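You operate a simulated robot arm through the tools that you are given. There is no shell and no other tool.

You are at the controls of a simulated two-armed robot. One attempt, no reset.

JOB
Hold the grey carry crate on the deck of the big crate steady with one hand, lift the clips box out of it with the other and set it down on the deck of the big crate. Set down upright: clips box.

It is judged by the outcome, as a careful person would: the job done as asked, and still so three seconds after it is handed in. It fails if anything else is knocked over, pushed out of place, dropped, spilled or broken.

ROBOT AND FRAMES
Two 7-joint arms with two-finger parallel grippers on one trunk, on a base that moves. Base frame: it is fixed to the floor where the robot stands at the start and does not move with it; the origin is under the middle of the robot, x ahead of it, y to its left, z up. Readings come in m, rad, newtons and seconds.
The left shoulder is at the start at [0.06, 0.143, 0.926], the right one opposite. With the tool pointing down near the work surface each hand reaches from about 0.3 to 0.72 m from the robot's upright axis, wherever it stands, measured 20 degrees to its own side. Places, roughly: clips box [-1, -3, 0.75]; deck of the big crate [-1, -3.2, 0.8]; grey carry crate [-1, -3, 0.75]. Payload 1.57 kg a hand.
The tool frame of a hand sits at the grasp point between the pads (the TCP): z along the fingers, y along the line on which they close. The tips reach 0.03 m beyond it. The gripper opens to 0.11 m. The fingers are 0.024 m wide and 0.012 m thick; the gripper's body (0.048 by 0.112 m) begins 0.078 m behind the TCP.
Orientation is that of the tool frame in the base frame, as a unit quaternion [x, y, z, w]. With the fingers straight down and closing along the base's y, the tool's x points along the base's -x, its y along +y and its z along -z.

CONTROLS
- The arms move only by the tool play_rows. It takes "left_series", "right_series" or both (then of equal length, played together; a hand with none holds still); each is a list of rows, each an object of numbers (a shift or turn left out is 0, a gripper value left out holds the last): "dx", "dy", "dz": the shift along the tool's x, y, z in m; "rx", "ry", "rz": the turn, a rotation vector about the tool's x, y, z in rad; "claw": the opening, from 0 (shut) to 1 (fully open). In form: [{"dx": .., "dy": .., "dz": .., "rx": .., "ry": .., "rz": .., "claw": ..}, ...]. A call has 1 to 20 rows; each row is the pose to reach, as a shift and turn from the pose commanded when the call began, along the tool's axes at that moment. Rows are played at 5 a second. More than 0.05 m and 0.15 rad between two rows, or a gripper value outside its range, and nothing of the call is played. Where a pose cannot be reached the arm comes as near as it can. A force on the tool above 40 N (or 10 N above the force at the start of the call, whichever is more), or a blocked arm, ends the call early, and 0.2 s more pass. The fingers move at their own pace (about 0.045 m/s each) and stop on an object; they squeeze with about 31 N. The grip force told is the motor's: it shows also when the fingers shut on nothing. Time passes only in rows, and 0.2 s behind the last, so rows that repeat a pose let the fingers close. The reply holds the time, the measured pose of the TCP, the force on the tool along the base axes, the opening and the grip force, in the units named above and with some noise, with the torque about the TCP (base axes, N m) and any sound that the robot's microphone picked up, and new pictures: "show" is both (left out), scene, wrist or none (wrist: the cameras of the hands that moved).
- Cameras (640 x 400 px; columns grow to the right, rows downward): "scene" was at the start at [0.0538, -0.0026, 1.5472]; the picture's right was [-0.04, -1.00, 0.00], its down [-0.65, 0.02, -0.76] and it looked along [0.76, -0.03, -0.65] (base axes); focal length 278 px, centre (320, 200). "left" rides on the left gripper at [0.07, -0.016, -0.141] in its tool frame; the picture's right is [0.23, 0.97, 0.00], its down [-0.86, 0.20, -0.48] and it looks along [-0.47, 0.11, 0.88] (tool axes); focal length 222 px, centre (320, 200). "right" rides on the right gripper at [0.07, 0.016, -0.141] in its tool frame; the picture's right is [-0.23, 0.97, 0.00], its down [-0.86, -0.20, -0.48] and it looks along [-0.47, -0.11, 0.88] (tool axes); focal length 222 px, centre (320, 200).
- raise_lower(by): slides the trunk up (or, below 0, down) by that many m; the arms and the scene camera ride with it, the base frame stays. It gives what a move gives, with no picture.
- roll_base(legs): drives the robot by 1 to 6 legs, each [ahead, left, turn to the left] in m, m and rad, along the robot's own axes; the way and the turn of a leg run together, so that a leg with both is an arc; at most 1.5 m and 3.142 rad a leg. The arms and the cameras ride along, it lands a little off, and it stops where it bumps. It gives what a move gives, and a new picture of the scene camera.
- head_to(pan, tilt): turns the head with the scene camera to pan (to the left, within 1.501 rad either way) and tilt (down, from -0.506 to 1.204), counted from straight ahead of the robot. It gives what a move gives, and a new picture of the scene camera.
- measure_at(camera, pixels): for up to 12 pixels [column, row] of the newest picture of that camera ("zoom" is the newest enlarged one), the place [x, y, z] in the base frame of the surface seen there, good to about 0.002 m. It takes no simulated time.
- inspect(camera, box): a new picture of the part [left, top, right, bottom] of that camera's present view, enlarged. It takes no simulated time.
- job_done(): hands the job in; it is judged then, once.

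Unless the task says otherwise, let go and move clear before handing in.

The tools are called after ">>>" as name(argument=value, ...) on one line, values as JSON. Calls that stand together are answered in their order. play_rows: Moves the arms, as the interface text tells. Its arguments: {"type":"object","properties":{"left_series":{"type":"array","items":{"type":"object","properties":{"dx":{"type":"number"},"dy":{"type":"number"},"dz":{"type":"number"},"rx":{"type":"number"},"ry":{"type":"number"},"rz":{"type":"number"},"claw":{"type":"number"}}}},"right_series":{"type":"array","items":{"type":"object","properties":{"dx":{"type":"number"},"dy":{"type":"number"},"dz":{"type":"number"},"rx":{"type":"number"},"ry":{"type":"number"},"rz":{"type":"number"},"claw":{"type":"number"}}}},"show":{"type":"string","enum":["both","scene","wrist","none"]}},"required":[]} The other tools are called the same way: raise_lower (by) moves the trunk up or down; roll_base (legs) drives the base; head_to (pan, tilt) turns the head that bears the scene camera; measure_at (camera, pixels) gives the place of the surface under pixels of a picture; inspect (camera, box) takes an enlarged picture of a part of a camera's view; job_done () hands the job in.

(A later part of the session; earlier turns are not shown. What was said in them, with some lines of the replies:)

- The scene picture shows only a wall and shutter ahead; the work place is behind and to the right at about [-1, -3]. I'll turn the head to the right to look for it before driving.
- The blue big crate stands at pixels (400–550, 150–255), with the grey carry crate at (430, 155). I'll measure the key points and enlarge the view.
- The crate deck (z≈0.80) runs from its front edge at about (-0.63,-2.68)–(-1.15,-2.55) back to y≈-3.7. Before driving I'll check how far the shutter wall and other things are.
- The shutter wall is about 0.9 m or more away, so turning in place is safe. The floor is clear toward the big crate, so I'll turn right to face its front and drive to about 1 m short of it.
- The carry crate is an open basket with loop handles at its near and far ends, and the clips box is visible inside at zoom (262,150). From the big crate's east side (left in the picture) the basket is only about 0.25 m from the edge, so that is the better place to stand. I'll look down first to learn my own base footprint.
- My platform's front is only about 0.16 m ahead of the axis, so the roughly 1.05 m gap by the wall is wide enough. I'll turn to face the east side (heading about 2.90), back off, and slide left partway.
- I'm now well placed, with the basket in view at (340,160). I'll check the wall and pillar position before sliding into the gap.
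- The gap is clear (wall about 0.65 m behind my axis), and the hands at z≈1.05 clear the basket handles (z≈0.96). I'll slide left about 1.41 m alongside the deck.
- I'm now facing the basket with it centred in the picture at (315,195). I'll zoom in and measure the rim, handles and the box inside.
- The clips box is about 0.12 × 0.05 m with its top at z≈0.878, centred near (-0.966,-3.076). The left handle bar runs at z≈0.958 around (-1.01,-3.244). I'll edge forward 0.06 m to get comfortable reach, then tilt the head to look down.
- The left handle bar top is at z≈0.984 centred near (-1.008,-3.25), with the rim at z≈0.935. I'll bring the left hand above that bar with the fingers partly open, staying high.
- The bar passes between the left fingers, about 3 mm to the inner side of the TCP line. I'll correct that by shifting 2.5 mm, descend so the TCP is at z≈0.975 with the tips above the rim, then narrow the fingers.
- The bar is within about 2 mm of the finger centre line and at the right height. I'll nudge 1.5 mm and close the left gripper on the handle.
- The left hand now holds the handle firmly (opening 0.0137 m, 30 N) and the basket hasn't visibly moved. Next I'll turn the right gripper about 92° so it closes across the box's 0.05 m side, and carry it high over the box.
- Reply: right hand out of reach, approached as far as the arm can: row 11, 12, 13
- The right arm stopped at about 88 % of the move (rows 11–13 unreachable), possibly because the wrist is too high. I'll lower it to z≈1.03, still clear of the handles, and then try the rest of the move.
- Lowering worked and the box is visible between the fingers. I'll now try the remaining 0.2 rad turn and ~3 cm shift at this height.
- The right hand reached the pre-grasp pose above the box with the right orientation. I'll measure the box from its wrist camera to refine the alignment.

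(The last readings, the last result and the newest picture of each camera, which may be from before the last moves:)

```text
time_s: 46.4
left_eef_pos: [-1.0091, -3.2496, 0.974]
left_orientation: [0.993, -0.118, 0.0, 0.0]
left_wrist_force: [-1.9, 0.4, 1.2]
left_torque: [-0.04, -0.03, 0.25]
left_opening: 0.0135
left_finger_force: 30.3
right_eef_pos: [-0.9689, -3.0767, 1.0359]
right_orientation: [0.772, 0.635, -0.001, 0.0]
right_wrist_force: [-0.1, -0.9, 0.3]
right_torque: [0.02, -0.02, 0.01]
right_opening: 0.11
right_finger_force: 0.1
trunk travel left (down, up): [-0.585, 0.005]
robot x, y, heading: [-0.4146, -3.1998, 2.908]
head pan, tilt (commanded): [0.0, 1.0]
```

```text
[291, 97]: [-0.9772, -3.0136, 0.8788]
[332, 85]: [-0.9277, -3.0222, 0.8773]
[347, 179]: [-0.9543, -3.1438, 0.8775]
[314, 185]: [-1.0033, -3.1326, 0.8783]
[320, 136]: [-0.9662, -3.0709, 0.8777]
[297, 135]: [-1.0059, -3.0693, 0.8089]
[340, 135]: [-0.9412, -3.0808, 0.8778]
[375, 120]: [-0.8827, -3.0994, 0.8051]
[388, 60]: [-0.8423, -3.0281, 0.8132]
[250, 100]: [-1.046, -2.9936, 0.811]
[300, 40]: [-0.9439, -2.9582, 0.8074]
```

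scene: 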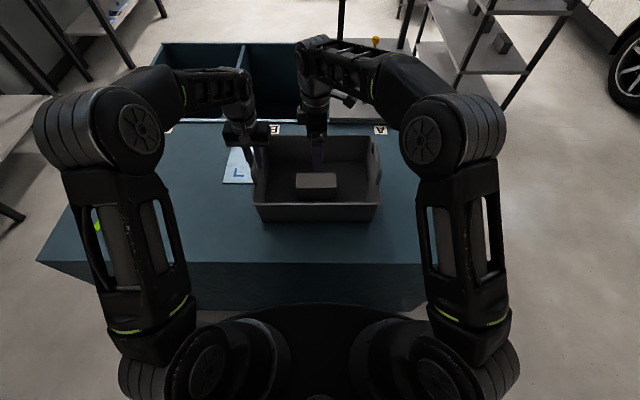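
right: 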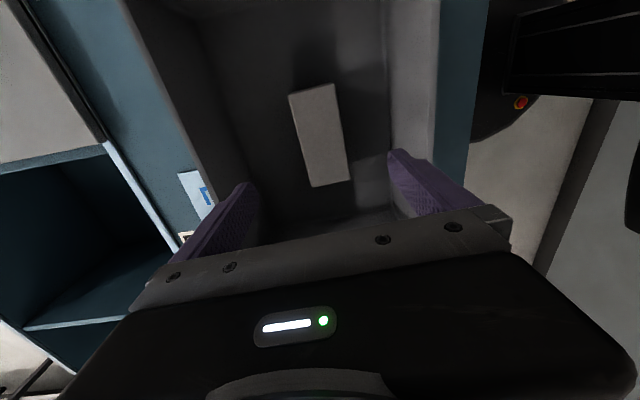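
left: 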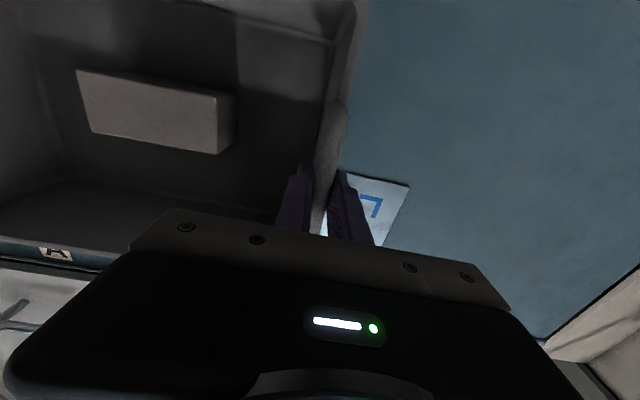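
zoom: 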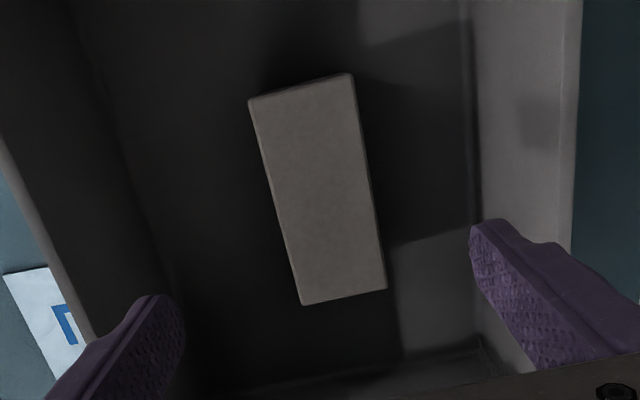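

The box centre is at (-0.9656,-3.078), so the TCP is off by only 3.5 mm along the closing axis. I'll correct this, set the opening to about 0.083 m, and descend to just above the box top.

>>> play_rows(right_series=[{"dx": -0.0006, "dy": 0.0035, "rz": 0.016, "dz": 0.0, "claw": 0.75}, {"dx": -0.0006, "dy": 0.0035, "rz": 0.016, "dz": 0.03, "claw": 0.75}, {"dx": -0.0006, "dy": 0.0035, "rz": 0.016, "dz": 0.06, "claw": 0.75}, {"dx": -0.0006, "dy": 0.0035, "rz": 0.016, "dz": 0.09, "claw": 0.75}, {"dx": -0.0006, "dy": 0.0035, "rz": 0.016, "dz": 0.115, "claw": 0.75}, {"dx": -0.0006, "dy": 0.0035, "rz": 0.016, "dz": 0.115, "claw": 0.75}])

>>> inspect(camera="right", box=[200, 60, 440, 260])

>>> inspect(camera="scene", box=[220, 80, 400, 230])

```text
time_s: 47.8
left_eef_pos: [-1.0084, -3.2494, 0.9744]
left_orientation: [0.993, -0.117, 0.0, 0.0]
left_wrist_force: [-1.6, -1.5, 1.2]
left_torque: [-0.03, -0.19, 0.1]
left_opening: 0.0135
left_finger_force: 30.2
right_eef_pos: [-0.9673, -3.0753, 0.9203]
right_orientation: [0.778, 0.628, 0.0, 0.0]
right_wrist_force: [-0.3, 0.0, 0.3]
right_torque: [-0.01, 0.04, 0.01]
right_opening: 0.0824
right_finger_force: 0.0
trunk travel left (down, up): [-0.585, 0.005]
robot x, y, heading: [-0.4134, -3.2004, 2.902]
head pan, tilt (commanded): [0.0, 1.0]
```

scene: 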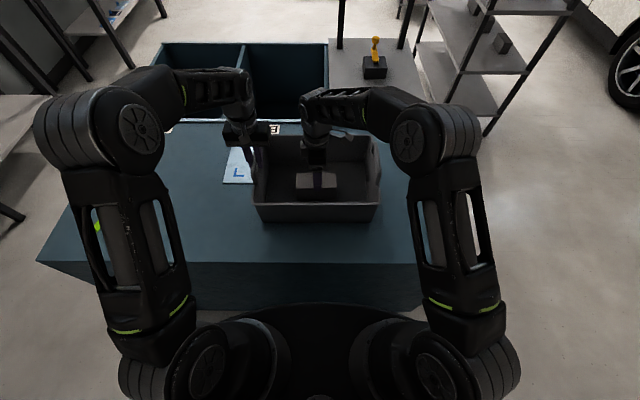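
right: 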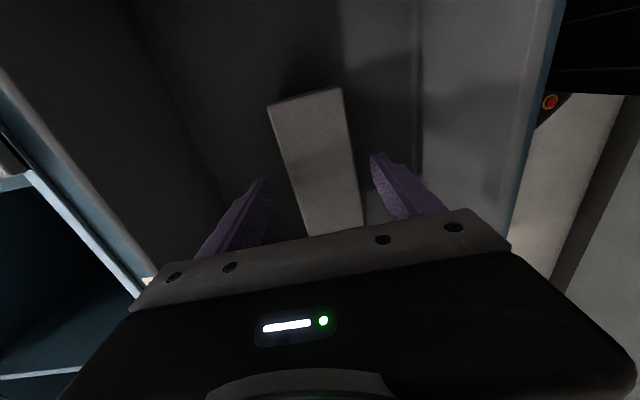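

```text
2.00 times, centred on (320, 160) of right
```

zoom: 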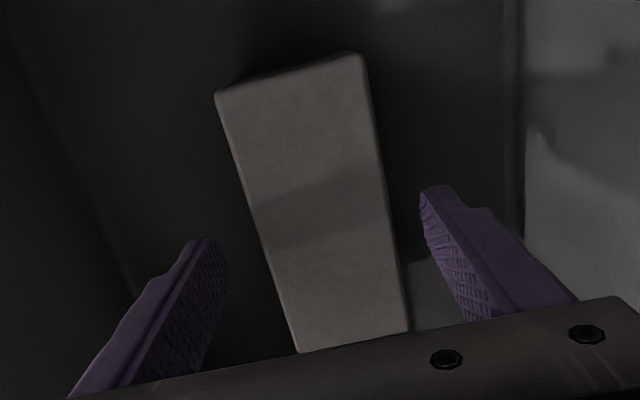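

```text
2.67 times, centred on (310, 155) of scene
```

zoom: 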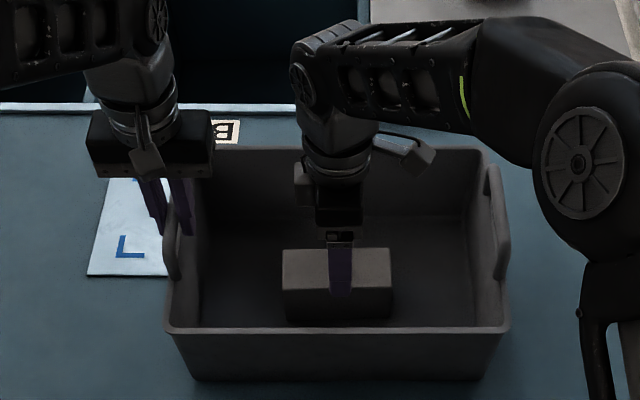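

>>> measure_at(camera="right", pixels=[[285, 150], [348, 130], [300, 200], [354, 180], [270, 108], [340, 90], [311, 234], [361, 225], [261, 183], [376, 156]])

```text
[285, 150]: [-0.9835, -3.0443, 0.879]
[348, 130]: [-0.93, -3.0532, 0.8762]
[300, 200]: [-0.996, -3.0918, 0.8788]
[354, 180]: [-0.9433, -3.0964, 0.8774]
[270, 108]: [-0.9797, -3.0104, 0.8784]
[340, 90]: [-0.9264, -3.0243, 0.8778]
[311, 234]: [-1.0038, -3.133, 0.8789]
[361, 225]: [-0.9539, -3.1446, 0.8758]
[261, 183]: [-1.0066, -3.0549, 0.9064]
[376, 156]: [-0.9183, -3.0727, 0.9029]
```

The finger tips sit symmetric about the box (±45 mm) and aligned with it to within 0.3°. I'll descend 0.07 m so the tips end 12 mm above the basket floor.

>>> play_rows(right_series=[{"dx": -0.001, "dz": 0.018}, {"dx": -0.002, "dz": 0.036}, {"dx": -0.002, "dz": 0.054}, {"dx": -0.002, "dz": 0.07}, {"dx": -0.002, "dz": 0.07}], show="wrist")

>>> inspect(camera="scene", box=[220, 80, 400, 230])

```text
time_s: 49.0
left_eef_pos: [-1.0081, -3.2494, 0.9745]
left_orientation: [0.993, -0.118, 0.0, 0.0]
left_wrist_force: [-0.9, -1.2, 0.9]
left_torque: [-0.04, -0.09, 0.08]
left_opening: 0.0138
left_finger_force: 29.9
right_eef_pos: [-0.9681, -3.0785, 0.8518]
right_orientation: [0.778, 0.628, -0.001, 0.0]
right_wrist_force: [-0.3, 0.0, 0.3]
right_torque: [-0.03, 0.0, 0.01]
right_opening: 0.0827
right_finger_force: 0.1
trunk travel left (down, up): [-0.585, 0.005]
robot x, y, heading: [-0.4114, -3.1997, 2.907]
head pan, tilt (commanded): [0.0, 1.0]
```

right: 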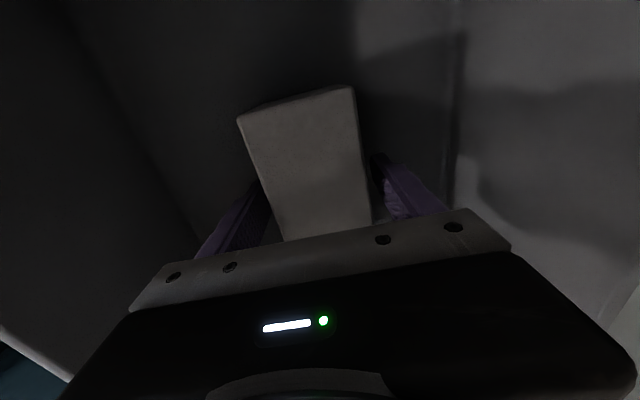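

```text
2.67 times, centred on (310, 155) of scene
```

zoom: 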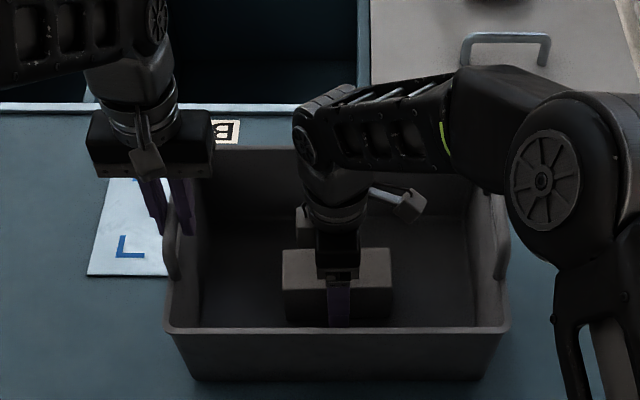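

The fingers straddle the box with no contact forces. I'll close the right gripper on it.

>>> play_rows(right_series=[{"claw": 0.6}, {"claw": 0.5}, {"claw": 0.4}, {"claw": 0.2}, {"claw": 0.0}, {"claw": 0.0}, {"claw": 0.0}], show="wrist")

```text
time_s: 50.6
left_eef_pos: [-1.0083, -3.2495, 0.9752]
left_orientation: [0.993, -0.118, 0.0, 0.0]
left_wrist_force: [0.3, -1.8, -0.2]
left_torque: [0.05, 0.04, 0.13]
left_opening: 0.0138
left_finger_force: 29.7
right_eef_pos: [-0.9672, -3.0777, 0.8508]
right_orientation: [0.778, 0.628, 0.0, -0.001]
right_wrist_force: [-0.5, -0.1, 2.1]
right_torque: [-0.06, 0.14, -0.04]
right_opening: 0.0597
right_finger_force: 31.3
trunk travel left (down, up): [-0.585, 0.005]
robot x, y, heading: [-0.4144, -3.2009, 2.908]
head pan, tilt (commanded): [0.0, 1.0]
```

right: 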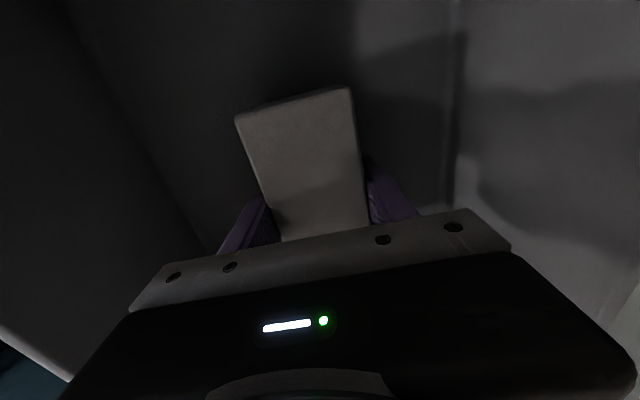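

The right gripper holds the box (opening 0.0597 m, 31 N). I'll lift it 3 cm slowly as a test while the left hand keeps holding the basket.

>>> play_rows(right_series=[{"dz": -0.008}, {"dz": -0.016}, {"dz": -0.024}, {"dz": -0.032}, {"dz": -0.032}])

>>> inspect(camera="scene", box=[220, 80, 400, 230])

```text
time_s: 51.8
left_eef_pos: [-1.009, -3.2486, 0.9744]
left_orientation: [0.993, -0.117, 0.0, 0.0]
left_wrist_force: [-1.8, -2.4, 1.4]
left_torque: [0.04, 0.02, 0.14]
left_opening: 0.0135
left_finger_force: 30.5
right_eef_pos: [-0.9668, -3.079, 0.8842]
right_orientation: [0.778, 0.628, -0.001, -0.001]
right_wrist_force: [0.7, -0.1, -1.5]
right_torque: [0.01, 0.0, -0.04]
right_opening: 0.0596
right_finger_force: 31.1
trunk travel left (down, up): [-0.585, 0.005]
robot x, y, heading: [-0.4101, -3.2052, 2.905]
head pan, tilt (commanded): [0.0, 1.0]
```

scene: 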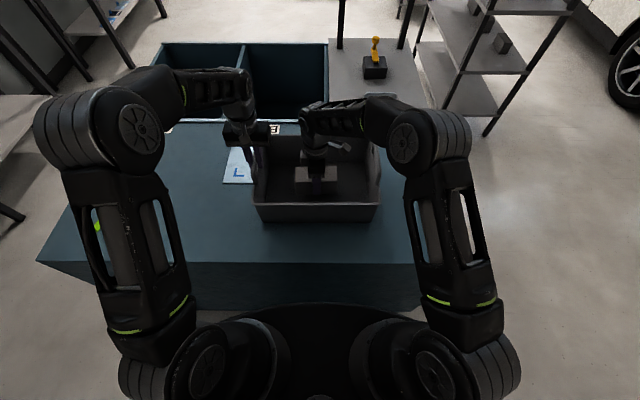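
right: 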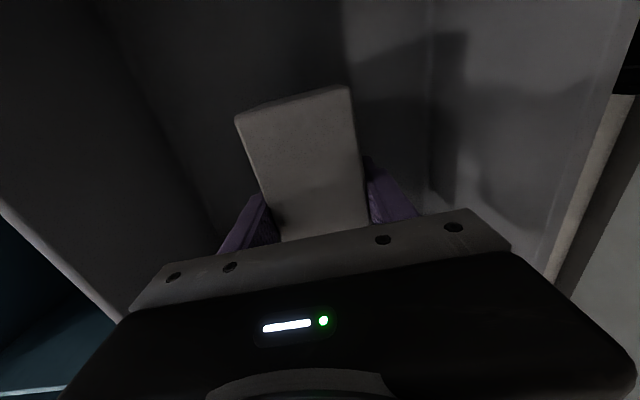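

```text
2.67 times, centred on (310, 155) of scene
```

zoom: 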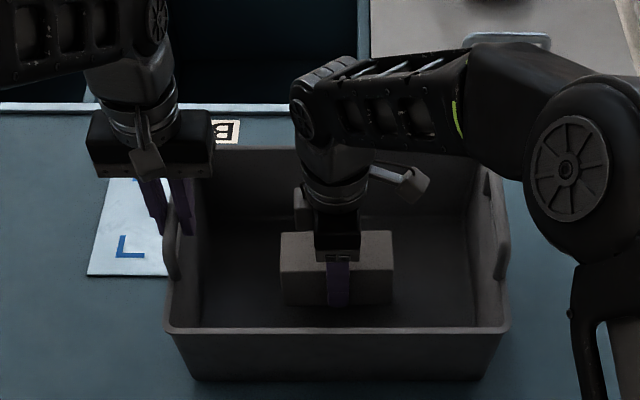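

The box rose cleanly with the gripper and the basket stayed put. I'll keep lifting to TCP z≈1.03 so its bottom clears the rim and handle.

>>> play_rows(right_series=[{"dz": -0.018}, {"dz": -0.036}, {"dz": -0.054}, {"dz": -0.072}, {"dz": -0.09}, {"dz": -0.108}, {"dz": -0.126}, {"dz": -0.146}, {"dz": -0.146}])

>>> inspect(camera="scene", box=[220, 60, 420, 230])

```text
time_s: 53.8
left_eef_pos: [-1.0084, -3.2491, 0.9737]
left_orientation: [0.993, -0.118, 0.0, 0.0]
left_wrist_force: [0.4, -1.4, 2.0]
left_torque: [0.02, 0.11, 0.13]
left_opening: 0.0137
left_finger_force: 29.8
right_eef_pos: [-0.9684, -3.0775, 1.0303]
right_orientation: [0.778, 0.628, -0.001, -0.001]
right_wrist_force: [-0.2, 0.6, -1.5]
right_torque: [-0.01, -0.04, 0.0]
right_opening: 0.0597
right_finger_force: 31.1
trunk travel left (down, up): [-0.585, 0.005]
robot x, y, heading: [-0.411, -3.2028, 2.909]
head pan, tilt (commanded): [0.0, 1.0]
```

scene: 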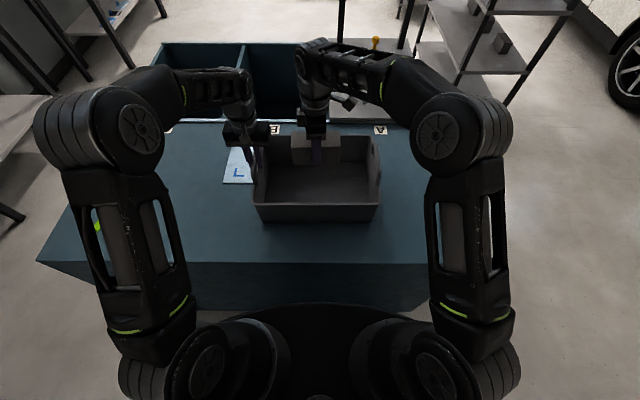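
right: 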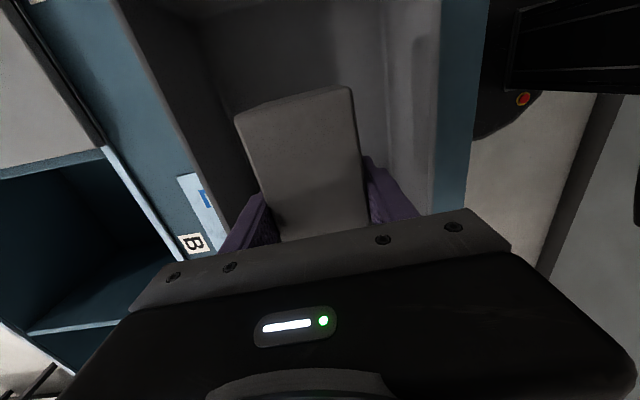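

```text
2.35 times, centred on (320, 145) of scene
```

zoom: 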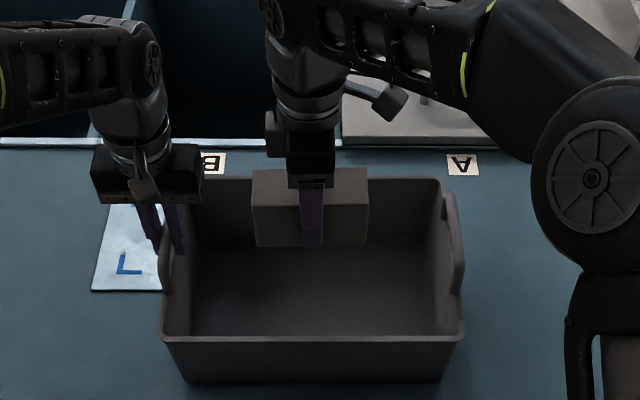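

The basket is empty and the box hangs level at TCP z≈1.03. I'll bring it toward me over the near rim, away from the right handle, raising it a further 3 cm.

>>> play_rows(right_series=[{"dx": 0.006, "dy": 0.02, "dz": -0.004}, {"dx": 0.014, "dy": 0.04, "dz": -0.01}, {"dx": 0.022, "dy": 0.06, "dz": -0.016}, {"dx": 0.03, "dy": 0.08, "dz": -0.022}, {"dx": 0.04, "dy": 0.1, "dz": -0.028}, {"dx": 0.05, "dy": 0.12, "dz": -0.035}, {"dx": 0.05, "dy": 0.12, "dz": -0.035}])

```text
time_s: 55.4
left_eef_pos: [-1.0085, -3.2487, 0.9745]
left_orientation: [0.993, -0.118, 0.0, 0.0]
left_wrist_force: [0.0, -1.0, 0.8]
left_torque: [0.08, -0.15, -0.12]
left_opening: 0.0136
left_finger_force: 31.0
right_eef_pos: [-0.8391, -3.0512, 1.0618]
right_orientation: [0.778, 0.628, -0.001, -0.001]
right_wrist_force: [-0.9, 0.2, -1.6]
right_torque: [-0.02, -0.01, -0.03]
right_opening: 0.0594
right_finger_force: 31.2
trunk travel left (down, up): [-0.585, 0.005]
robot x, y, heading: [-0.4117, -3.1989, 2.912]
head pan, tilt (commanded): [0.0, 1.0]
```

scene: 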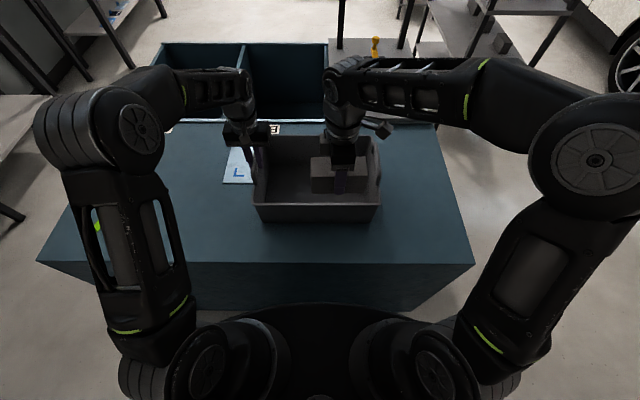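
right: 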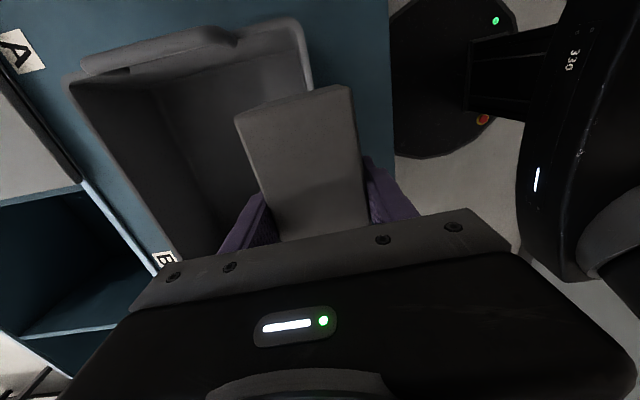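

The box is at z≈1.06 with its bottom about 1.02, clear of the handle (0.984). I'll carry it right to the free end of the deck while turning the gripper back to its natural orientation.

>>> play_rows(right_series=[{"dx": 0.02, "dy": 0.0, "rz": 0.132}, {"dx": 0.043, "dy": 0.0, "rz": 0.264}, {"dx": 0.067, "dy": 0.0, "rz": 0.396}, {"dx": 0.091, "dy": 0.0, "rz": 0.528}, {"dx": 0.115, "dy": 0.0, "rz": 0.66}, {"dx": 0.139, "dy": -0.005, "rz": 0.792}, {"dx": 0.163, "dy": -0.012, "rz": 0.924}, {"dx": 0.187, "dy": -0.02, "rz": 1.056}, {"dx": 0.211, "dy": -0.028, "rz": 1.188}, {"dx": 0.235, "dy": -0.036, "rz": 1.32}, {"dx": 0.26, "dy": -0.044, "rz": 1.452}, {"dx": 0.28, "dy": -0.052, "rz": 1.58}, {"dx": 0.28, "dy": -0.052, "rz": 1.58}])

>>> inspect(camera="scene", box=[220, 80, 500, 280])

```text
time_s: 58.2
left_eef_pos: [-1.0083, -3.2491, 0.9739]
left_orientation: [0.993, -0.117, 0.0, 0.001]
left_wrist_force: [0.6, -0.7, 1.2]
left_torque: [-0.02, -0.15, -0.11]
left_opening: 0.0132
left_finger_force: 30.0
right_eef_pos: [-0.8294, -2.7695, 1.0624]
right_orientation: [0.994, -0.112, 0.0, 0.0]
right_wrist_force: [-1.1, -0.5, -2.2]
right_torque: [0.04, 0.03, -0.04]
right_opening: 0.06
right_finger_force: 31.1
trunk travel left (down, up): [-0.585, 0.005]
robot x, y, heading: [-0.4102, -3.2012, 2.91]
head pan, tilt (commanded): [0.0, 1.0]
```

scene: 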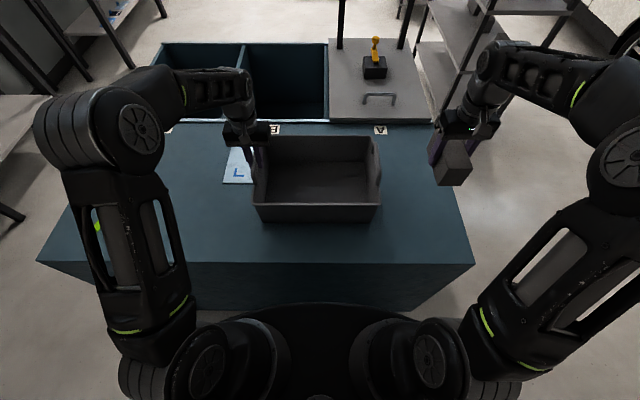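
right: 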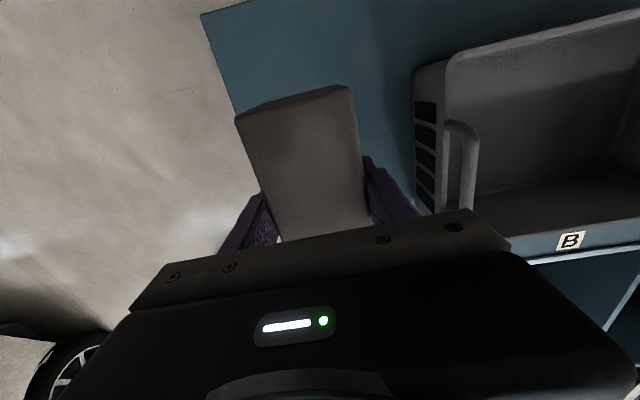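

```text
2.00 times, centred on (360, 180) of scene
```

zoom: 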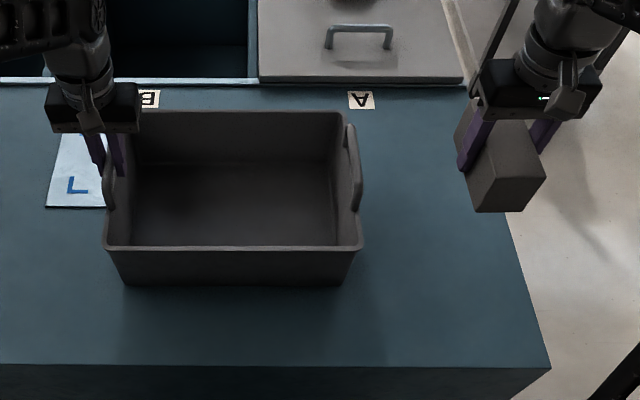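

The box is level over the free right end of the deck. I'll measure the deck edge and the box corners to confirm where it will land before lowering.

>>> measure_at(camera="scene", pixels=[[470, 262], [455, 232], [440, 200], [405, 220], [395, 160], [378, 168], [375, 210], [437, 185], [461, 184], [469, 167], [300, 220], [445, 165]])

>>> measure_at(camera="right", pixels=[[205, 18], [225, 80], [240, 118], [348, 90], [300, 150], [400, 60], [380, 120]])

```text
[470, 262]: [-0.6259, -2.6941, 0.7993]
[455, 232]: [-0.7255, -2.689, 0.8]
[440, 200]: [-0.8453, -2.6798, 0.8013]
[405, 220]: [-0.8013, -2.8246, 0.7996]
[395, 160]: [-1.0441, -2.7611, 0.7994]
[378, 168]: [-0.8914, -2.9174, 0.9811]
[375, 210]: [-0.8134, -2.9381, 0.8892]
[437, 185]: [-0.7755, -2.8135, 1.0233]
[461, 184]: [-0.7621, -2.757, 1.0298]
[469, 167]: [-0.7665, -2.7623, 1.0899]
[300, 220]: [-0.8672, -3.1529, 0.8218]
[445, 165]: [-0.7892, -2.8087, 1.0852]
```

```text
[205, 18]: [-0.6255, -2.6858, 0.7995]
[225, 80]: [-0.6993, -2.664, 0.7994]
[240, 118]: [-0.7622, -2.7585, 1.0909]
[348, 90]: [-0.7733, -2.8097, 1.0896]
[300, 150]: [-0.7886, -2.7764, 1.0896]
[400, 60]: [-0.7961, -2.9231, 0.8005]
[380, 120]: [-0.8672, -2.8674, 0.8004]
```

The landing spot is sound: about 0.1 m from the deck's front edge and about 0.1 m from the basket's right handle (x,y ≈ -0.83,-2.77). I'll lower the box to about 1 cm above the deck.

>>> play_rows(right_series=[{"dz": 0.02}, {"dz": 0.045}, {"dz": 0.07}, {"dz": 0.095}, {"dz": 0.12}, {"dz": 0.145}, {"dz": 0.165}, {"dz": 0.185}, {"dz": 0.2}, {"dz": 0.206}, {"dz": 0.206}])

>>> inspect(camera="scene", box=[340, 120, 500, 240])

```text
time_s: 60.6
left_eef_pos: [-1.0097, -3.2489, 0.9745]
left_orientation: [0.993, -0.117, -0.001, 0.0]
left_wrist_force: [0.9, -1.4, 0.5]
left_torque: [0.01, -0.03, -0.09]
left_opening: 0.0136
left_finger_force: 29.7
right_eef_pos: [-0.8308, -2.7682, 0.8564]
right_orientation: [0.994, -0.111, 0.0, 0.0]
right_wrist_force: [-0.2, 1.6, -1.6]
right_torque: [-0.01, -0.02, -0.01]
right_opening: 0.0598
right_finger_force: 30.6
trunk travel left (down, up): [-0.585, 0.005]
robot x, y, heading: [-0.4121, -3.2006, 2.903]
head pan, tilt (commanded): [0.0, 1.0]
```

scene: 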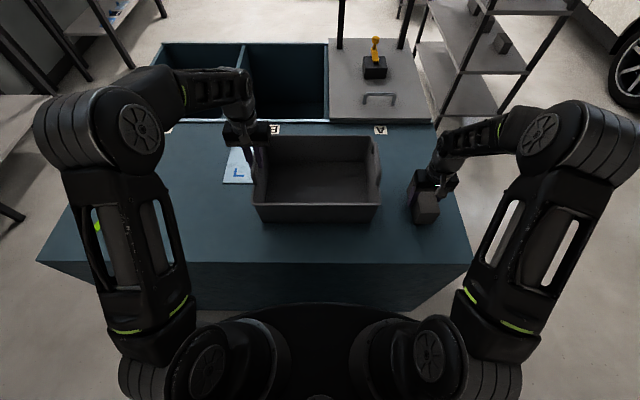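
right: 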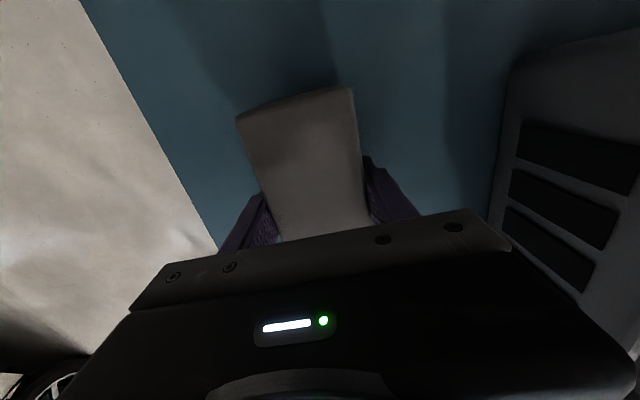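

```text
3.33 times, centred on (420, 180) of scene
```

zoom: 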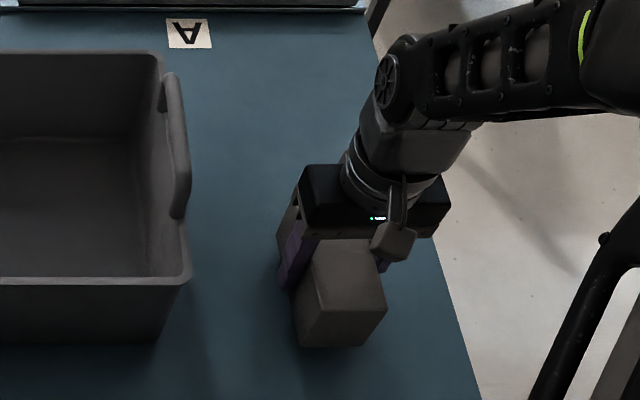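

>>> measure_at(camera="zoom", pixels=[[300, 338], [330, 343], [360, 340], [330, 352], [300, 350], [365, 350], [310, 315], [380, 312], [345, 260]])

>>> play_rows(right_series=[{"dz": 0.003}, {"dz": 0.006}, {"dz": 0.009}, {"dz": 0.01}, {"dz": 0.01}], show="none")

```text
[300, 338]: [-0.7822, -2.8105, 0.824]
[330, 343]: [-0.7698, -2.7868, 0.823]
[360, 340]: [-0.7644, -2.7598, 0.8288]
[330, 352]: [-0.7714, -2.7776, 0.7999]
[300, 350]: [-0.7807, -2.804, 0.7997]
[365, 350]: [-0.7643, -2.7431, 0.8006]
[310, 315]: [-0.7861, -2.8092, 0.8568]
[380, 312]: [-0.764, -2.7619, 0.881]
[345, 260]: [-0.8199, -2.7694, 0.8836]
```

```text
time_s: 61.8
left_eef_pos: [-1.0085, -3.2493, 0.9748]
left_orientation: [0.993, -0.117, 0.0, 0.0]
left_wrist_force: [0.3, -0.6, 0.6]
left_torque: [0.0, 0.08, -0.11]
left_opening: 0.0134
left_finger_force: 29.7
right_eef_pos: [-0.8298, -2.7697, 0.8473]
right_orientation: [0.994, -0.11, -0.001, 0.0]
right_wrist_force: [0.3, 0.0, -1.3]
right_torque: [0.01, 0.03, -0.01]
right_opening: 0.0594
right_finger_force: 31.1
trunk travel left (down, up): [-0.585, 0.005]
robot x, y, heading: [-0.4142, -3.1987, 2.909]
head pan, tilt (commanded): [0.0, 1.0]
```

No contact yet (vertical force still just the box's weight, about -1.3 N). I'll go down a few more millimetres in fine steps.

>>> play_rows(right_series=[{"dz": 0.001}, {"dz": 0.002}, {"dz": 0.003}, {"dz": 0.004}, {"dz": 0.004}], show="none")

>>> inspect(camera="scene", box=[380, 160, 460, 240])

```text
time_s: 63.0
left_eef_pos: [-1.0081, -3.2496, 0.9746]
left_orientation: [0.993, -0.117, 0.0, 0.0]
left_wrist_force: [-0.4, -0.7, 0.3]
left_torque: [0.02, 0.05, -0.07]
left_opening: 0.0137
left_finger_force: 29.6
right_eef_pos: [-0.8294, -2.7692, 0.8422]
right_orientation: [0.994, -0.11, -0.001, 0.0]
right_wrist_force: [0.3, 2.1, 0.3]
right_torque: [0.05, -0.12, 0.04]
right_opening: 0.0597
right_finger_force: 31.1
trunk travel left (down, up): [-0.585, 0.005]
robot x, y, heading: [-0.4136, -3.2012, 2.908]
head pan, tilt (commanded): [0.0, 1.0]
```

```text
5.00 times, centred on (420, 200) of scene
```

zoom: 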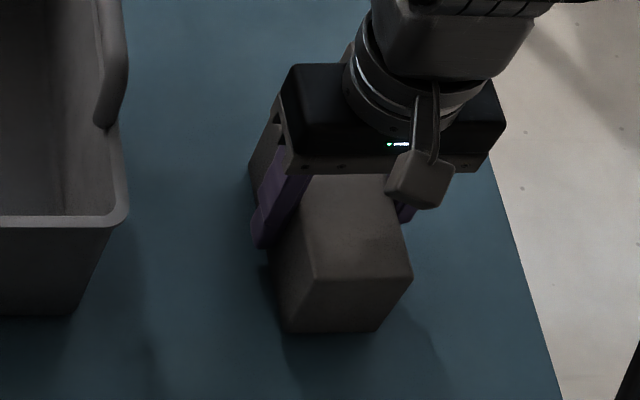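

The force has gone from -1.5 N to about +0.3 N at TCP z=0.842, so the box is just touching. I'll press 1.5 mm more to confirm contact.

>>> play_rows(right_series=[{"dz": 0.0008}, {"dz": 0.0015}, {"dz": 0.0015}], show="none")

```text
time_s: 63.8
left_eef_pos: [-1.0086, -3.2493, 0.975]
left_orientation: [0.993, -0.117, 0.0, 0.0]
left_wrist_force: [-1.6, 0.1, -0.2]
left_torque: [-0.03, -0.2, 0.1]
left_opening: 0.0138
left_finger_force: 30.0
right_eef_pos: [-0.8291, -2.7693, 0.8418]
right_orientation: [0.994, -0.111, -0.001, 0.0]
right_wrist_force: [3.5, 0.3, 7.6]
right_torque: [-0.11, -0.48, 0.03]
right_opening: 0.0595
right_finger_force: 30.5
trunk travel left (down, up): [-0.585, 0.005]
robot x, y, heading: [-0.4094, -3.2003, 2.905]
head pan, tilt (commanded): [0.0, 1.0]
```

Contact confirmed (7.6 N upward). I'll ease off 1 mm and open the right gripper to release the box.

>>> play_rows(right_series=[{"dz": -0.0012}, {"dz": -0.0012}, {"dz": -0.0012, "claw": 0.58}, {"dz": -0.0012, "claw": 0.65}, {"dz": -0.0012, "claw": 0.75}, {"dz": -0.0012, "claw": 0.8}, {"dz": -0.0012, "claw": 0.8}])

>>> inspect(camera="scene", box=[340, 120, 500, 240])

```text
time_s: 65.4
left_eef_pos: [-1.008, -3.2499, 0.9745]
left_orientation: [0.993, -0.118, -0.001, -0.001]
left_wrist_force: [1.7, -1.4, -0.5]
left_torque: [-0.07, -0.25, -0.15]
left_opening: 0.0136
left_finger_force: 30.3
right_eef_pos: [-0.8306, -2.7702, 0.8431]
right_orientation: [0.994, -0.111, -0.001, 0.0]
right_wrist_force: [-0.1, 0.2, 0.7]
right_torque: [0.0, -0.01, 0.01]
right_opening: 0.088
right_finger_force: 0.1
trunk travel left (down, up): [-0.585, 0.005]
robot x, y, heading: [-0.4089, -3.2003, 2.904]
head pan, tilt (commanded): [0.0, 1.0]
```

scene: 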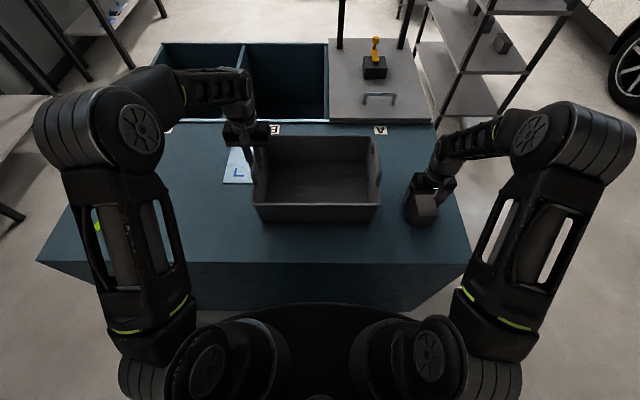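
right: 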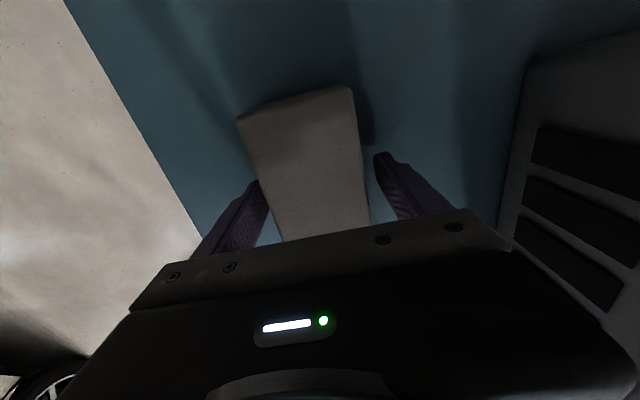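

```text
3.33 times, centred on (420, 180) of scene
```

zoom: 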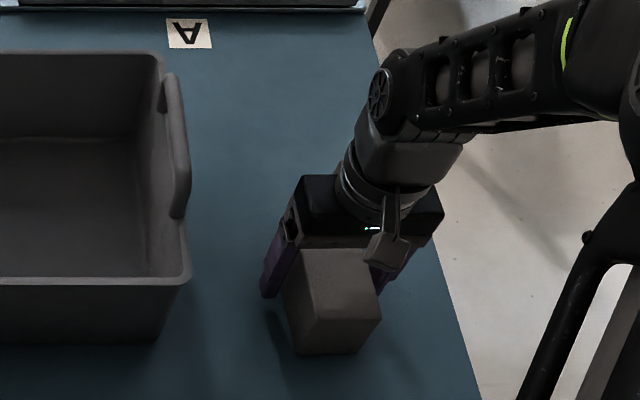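

The fingers are clear on both sides and the box stands upright on the deck. I'll raise the right hand straight up, away from it.

>>> play_rows(right_series=[{"dz": -0.015}, {"dz": -0.035}, {"dz": -0.06}, {"dz": -0.09}, {"dz": -0.12}, {"dz": -0.15}, {"dz": -0.18}, {"dz": -0.21}, {"dz": -0.24}, {"dz": -0.24}])

>>> inspect(camera="scene", box=[210, 100, 490, 280])

```text
time_s: 67.6
left_eef_pos: [-1.0077, -3.2491, 0.9744]
left_orientation: [0.993, -0.117, 0.0, 0.0]
left_wrist_force: [-0.7, -0.3, 0.9]
left_torque: [-0.02, 0.04, -0.11]
left_opening: 0.0137
left_finger_force: 30.2
right_eef_pos: [-0.8293, -2.7703, 1.0844]
right_orientation: [0.994, -0.11, -0.001, 0.0]
right_wrist_force: [-0.6, -0.2, 0.2]
right_torque: [-0.02, 0.03, 0.02]
right_opening: 0.0881
right_finger_force: 0.1
trunk travel left (down, up): [-0.585, 0.005]
robot x, y, heading: [-0.4113, -3.2003, 2.905]
head pan, tilt (commanded): [0.0, 1.0]
```

scene: 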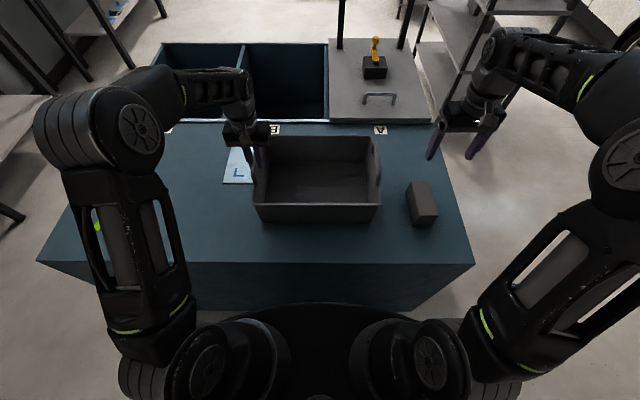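
right: 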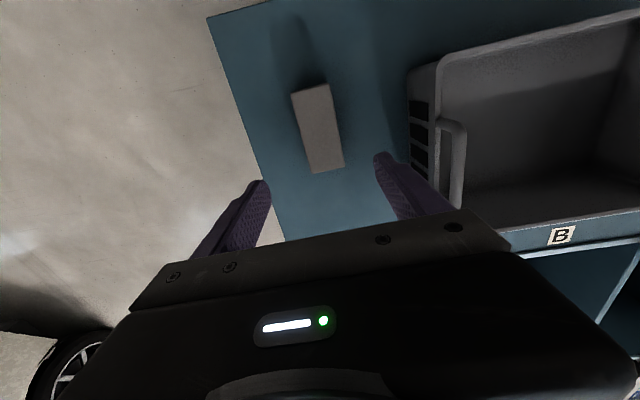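

```text
2.22 times, centred on (350, 190) of scene
```

zoom: 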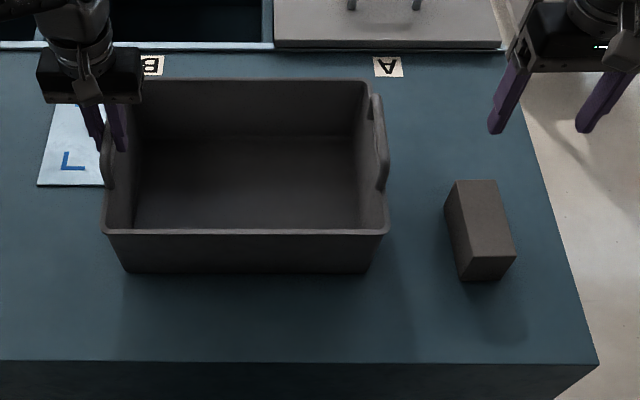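

The box stands on the deck at (420,203) and the basket is unmoved. I'll check the box's top height and then open the left gripper to free the handle.

>>> measure_at(camera="scene", pixels=[[415, 190], [422, 205], [427, 219], [410, 200], [374, 165], [258, 200], [375, 210]])

>>> play_rows(left_series=[{"claw": 0.2}, {"claw": 0.3}, {"claw": 0.45}, {"claw": 0.6}, {"claw": 0.6}], show="wrist")

>>> inspect(camera="scene", box=[210, 100, 310, 220])

```text
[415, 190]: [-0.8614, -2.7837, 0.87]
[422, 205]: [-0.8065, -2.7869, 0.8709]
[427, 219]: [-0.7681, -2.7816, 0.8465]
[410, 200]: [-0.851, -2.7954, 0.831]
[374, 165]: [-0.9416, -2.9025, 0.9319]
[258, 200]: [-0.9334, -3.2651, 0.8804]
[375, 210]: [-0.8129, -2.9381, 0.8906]
```

```text
time_s: 68.8
left_eef_pos: [-1.008, -3.2502, 0.975]
left_orientation: [0.993, -0.117, 0.0, 0.001]
left_wrist_force: [0.2, 0.0, -0.5]
left_torque: [-0.01, 0.02, -0.02]
left_opening: 0.0661
left_finger_force: 0.0
right_eef_pos: [-0.8292, -2.7706, 1.0841]
right_orientation: [0.994, -0.111, -0.001, 0.0]
right_wrist_force: [0.5, 1.0, -0.1]
right_torque: [0.0, 0.0, -0.04]
right_opening: 0.0882
right_finger_force: 0.0
trunk travel left (down, up): [-0.585, 0.005]
robot x, y, heading: [-0.4154, -3.1991, 2.909]
head pan, tilt (commanded): [0.0, 1.0]
```

left: 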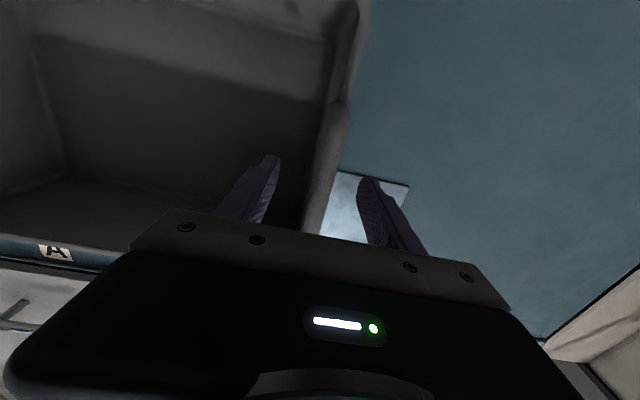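

```text
3.33 times, centred on (260, 160) of scene
```

zoom: 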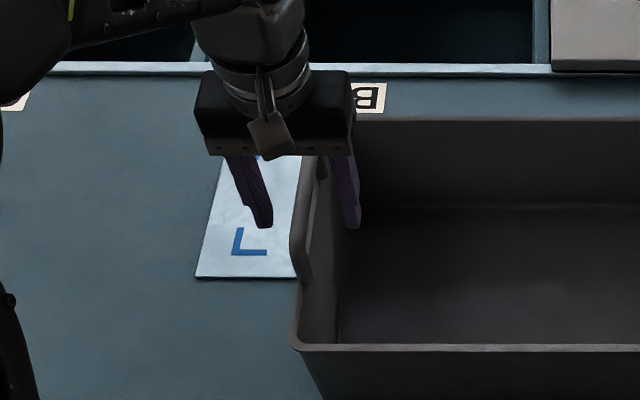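

The box top is at z=0.870 on the 0.800 deck, so it is standing flat at its full 0.07 m height. The left fingers are free of the handle, so I'll lift the left hand straight up.

>>> play_rows(left_series=[{"dz": -0.015}, {"dz": -0.03}, {"dz": -0.05}, {"dz": -0.07}, {"dz": -0.09}, {"dz": -0.11}, {"dz": -0.11}])

>>> inspect(camera="scene", box=[200, 100, 480, 280])

```text
time_s: 70.4
left_eef_pos: [-1.0097, -3.2462, 1.086]
left_orientation: [0.993, -0.118, 0.0, -0.001]
left_wrist_force: [-0.5, -0.2, -0.1]
left_torque: [0.02, -0.04, 0.01]
left_opening: 0.0665
left_finger_force: 0.1
right_eef_pos: [-0.8295, -2.7702, 1.0833]
right_orientation: [0.994, -0.111, -0.001, 0.0]
right_wrist_force: [-0.3, 0.4, 0.6]
right_torque: [0.02, 0.02, 0.0]
right_opening: 0.0881
right_finger_force: 0.0
trunk travel left (down, up): [-0.585, 0.005]
robot x, y, heading: [-0.4103, -3.2015, 2.908]
head pan, tilt (commanded): [0.0, 1.0]
```

scene: 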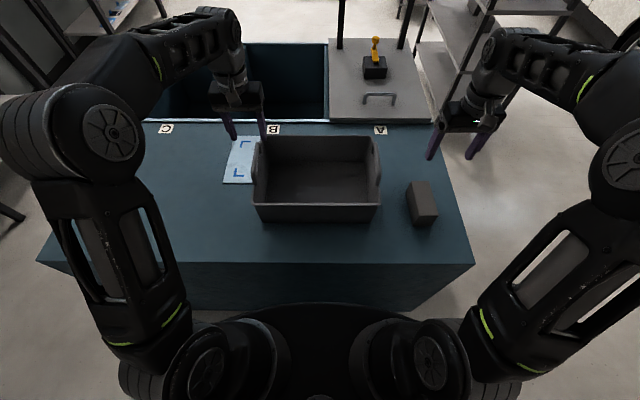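
left: 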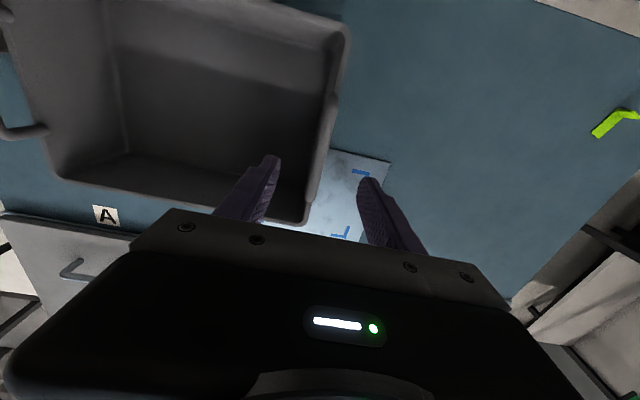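

```text
2.22 times, centred on (340, 190) of scene
```

zoom: 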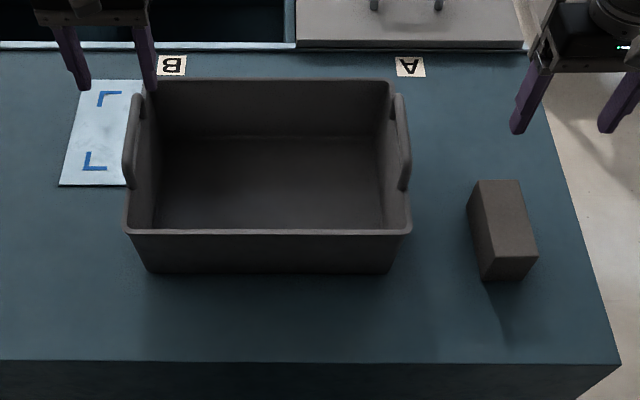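

Both hands are open and clear above the deck. The clips box stands upright at (420,203), and the empty basket is where it was, so I'm handing the job in.

>>> job_done()

```text
The job is handed in.
```

The clips box is out of the grey carry crate and standing upright on the deck of the big crate, and I've handed the job in. I don't have the judge's result.

- **Hold:** The left hand gripped the carry crate's handle the whole time the box was being lifted and moved. The crate showed no visible movement in the pictures.
- **Set-down:** The box is at the front end of the deck, about 0.1 m from the front edge and about 0.1 m from the carry crate. Its top measured z = 0.870 on the 0.800 deck, so it is standing flat. It was turned about 90° from how it lay in the crate, with the same face up.
- **Afterwards:** Both hands let go and are about 0.1 m or more above the box and the crate handle. Nothing else on the deck was touched or shifted, as far as the last pictures show.
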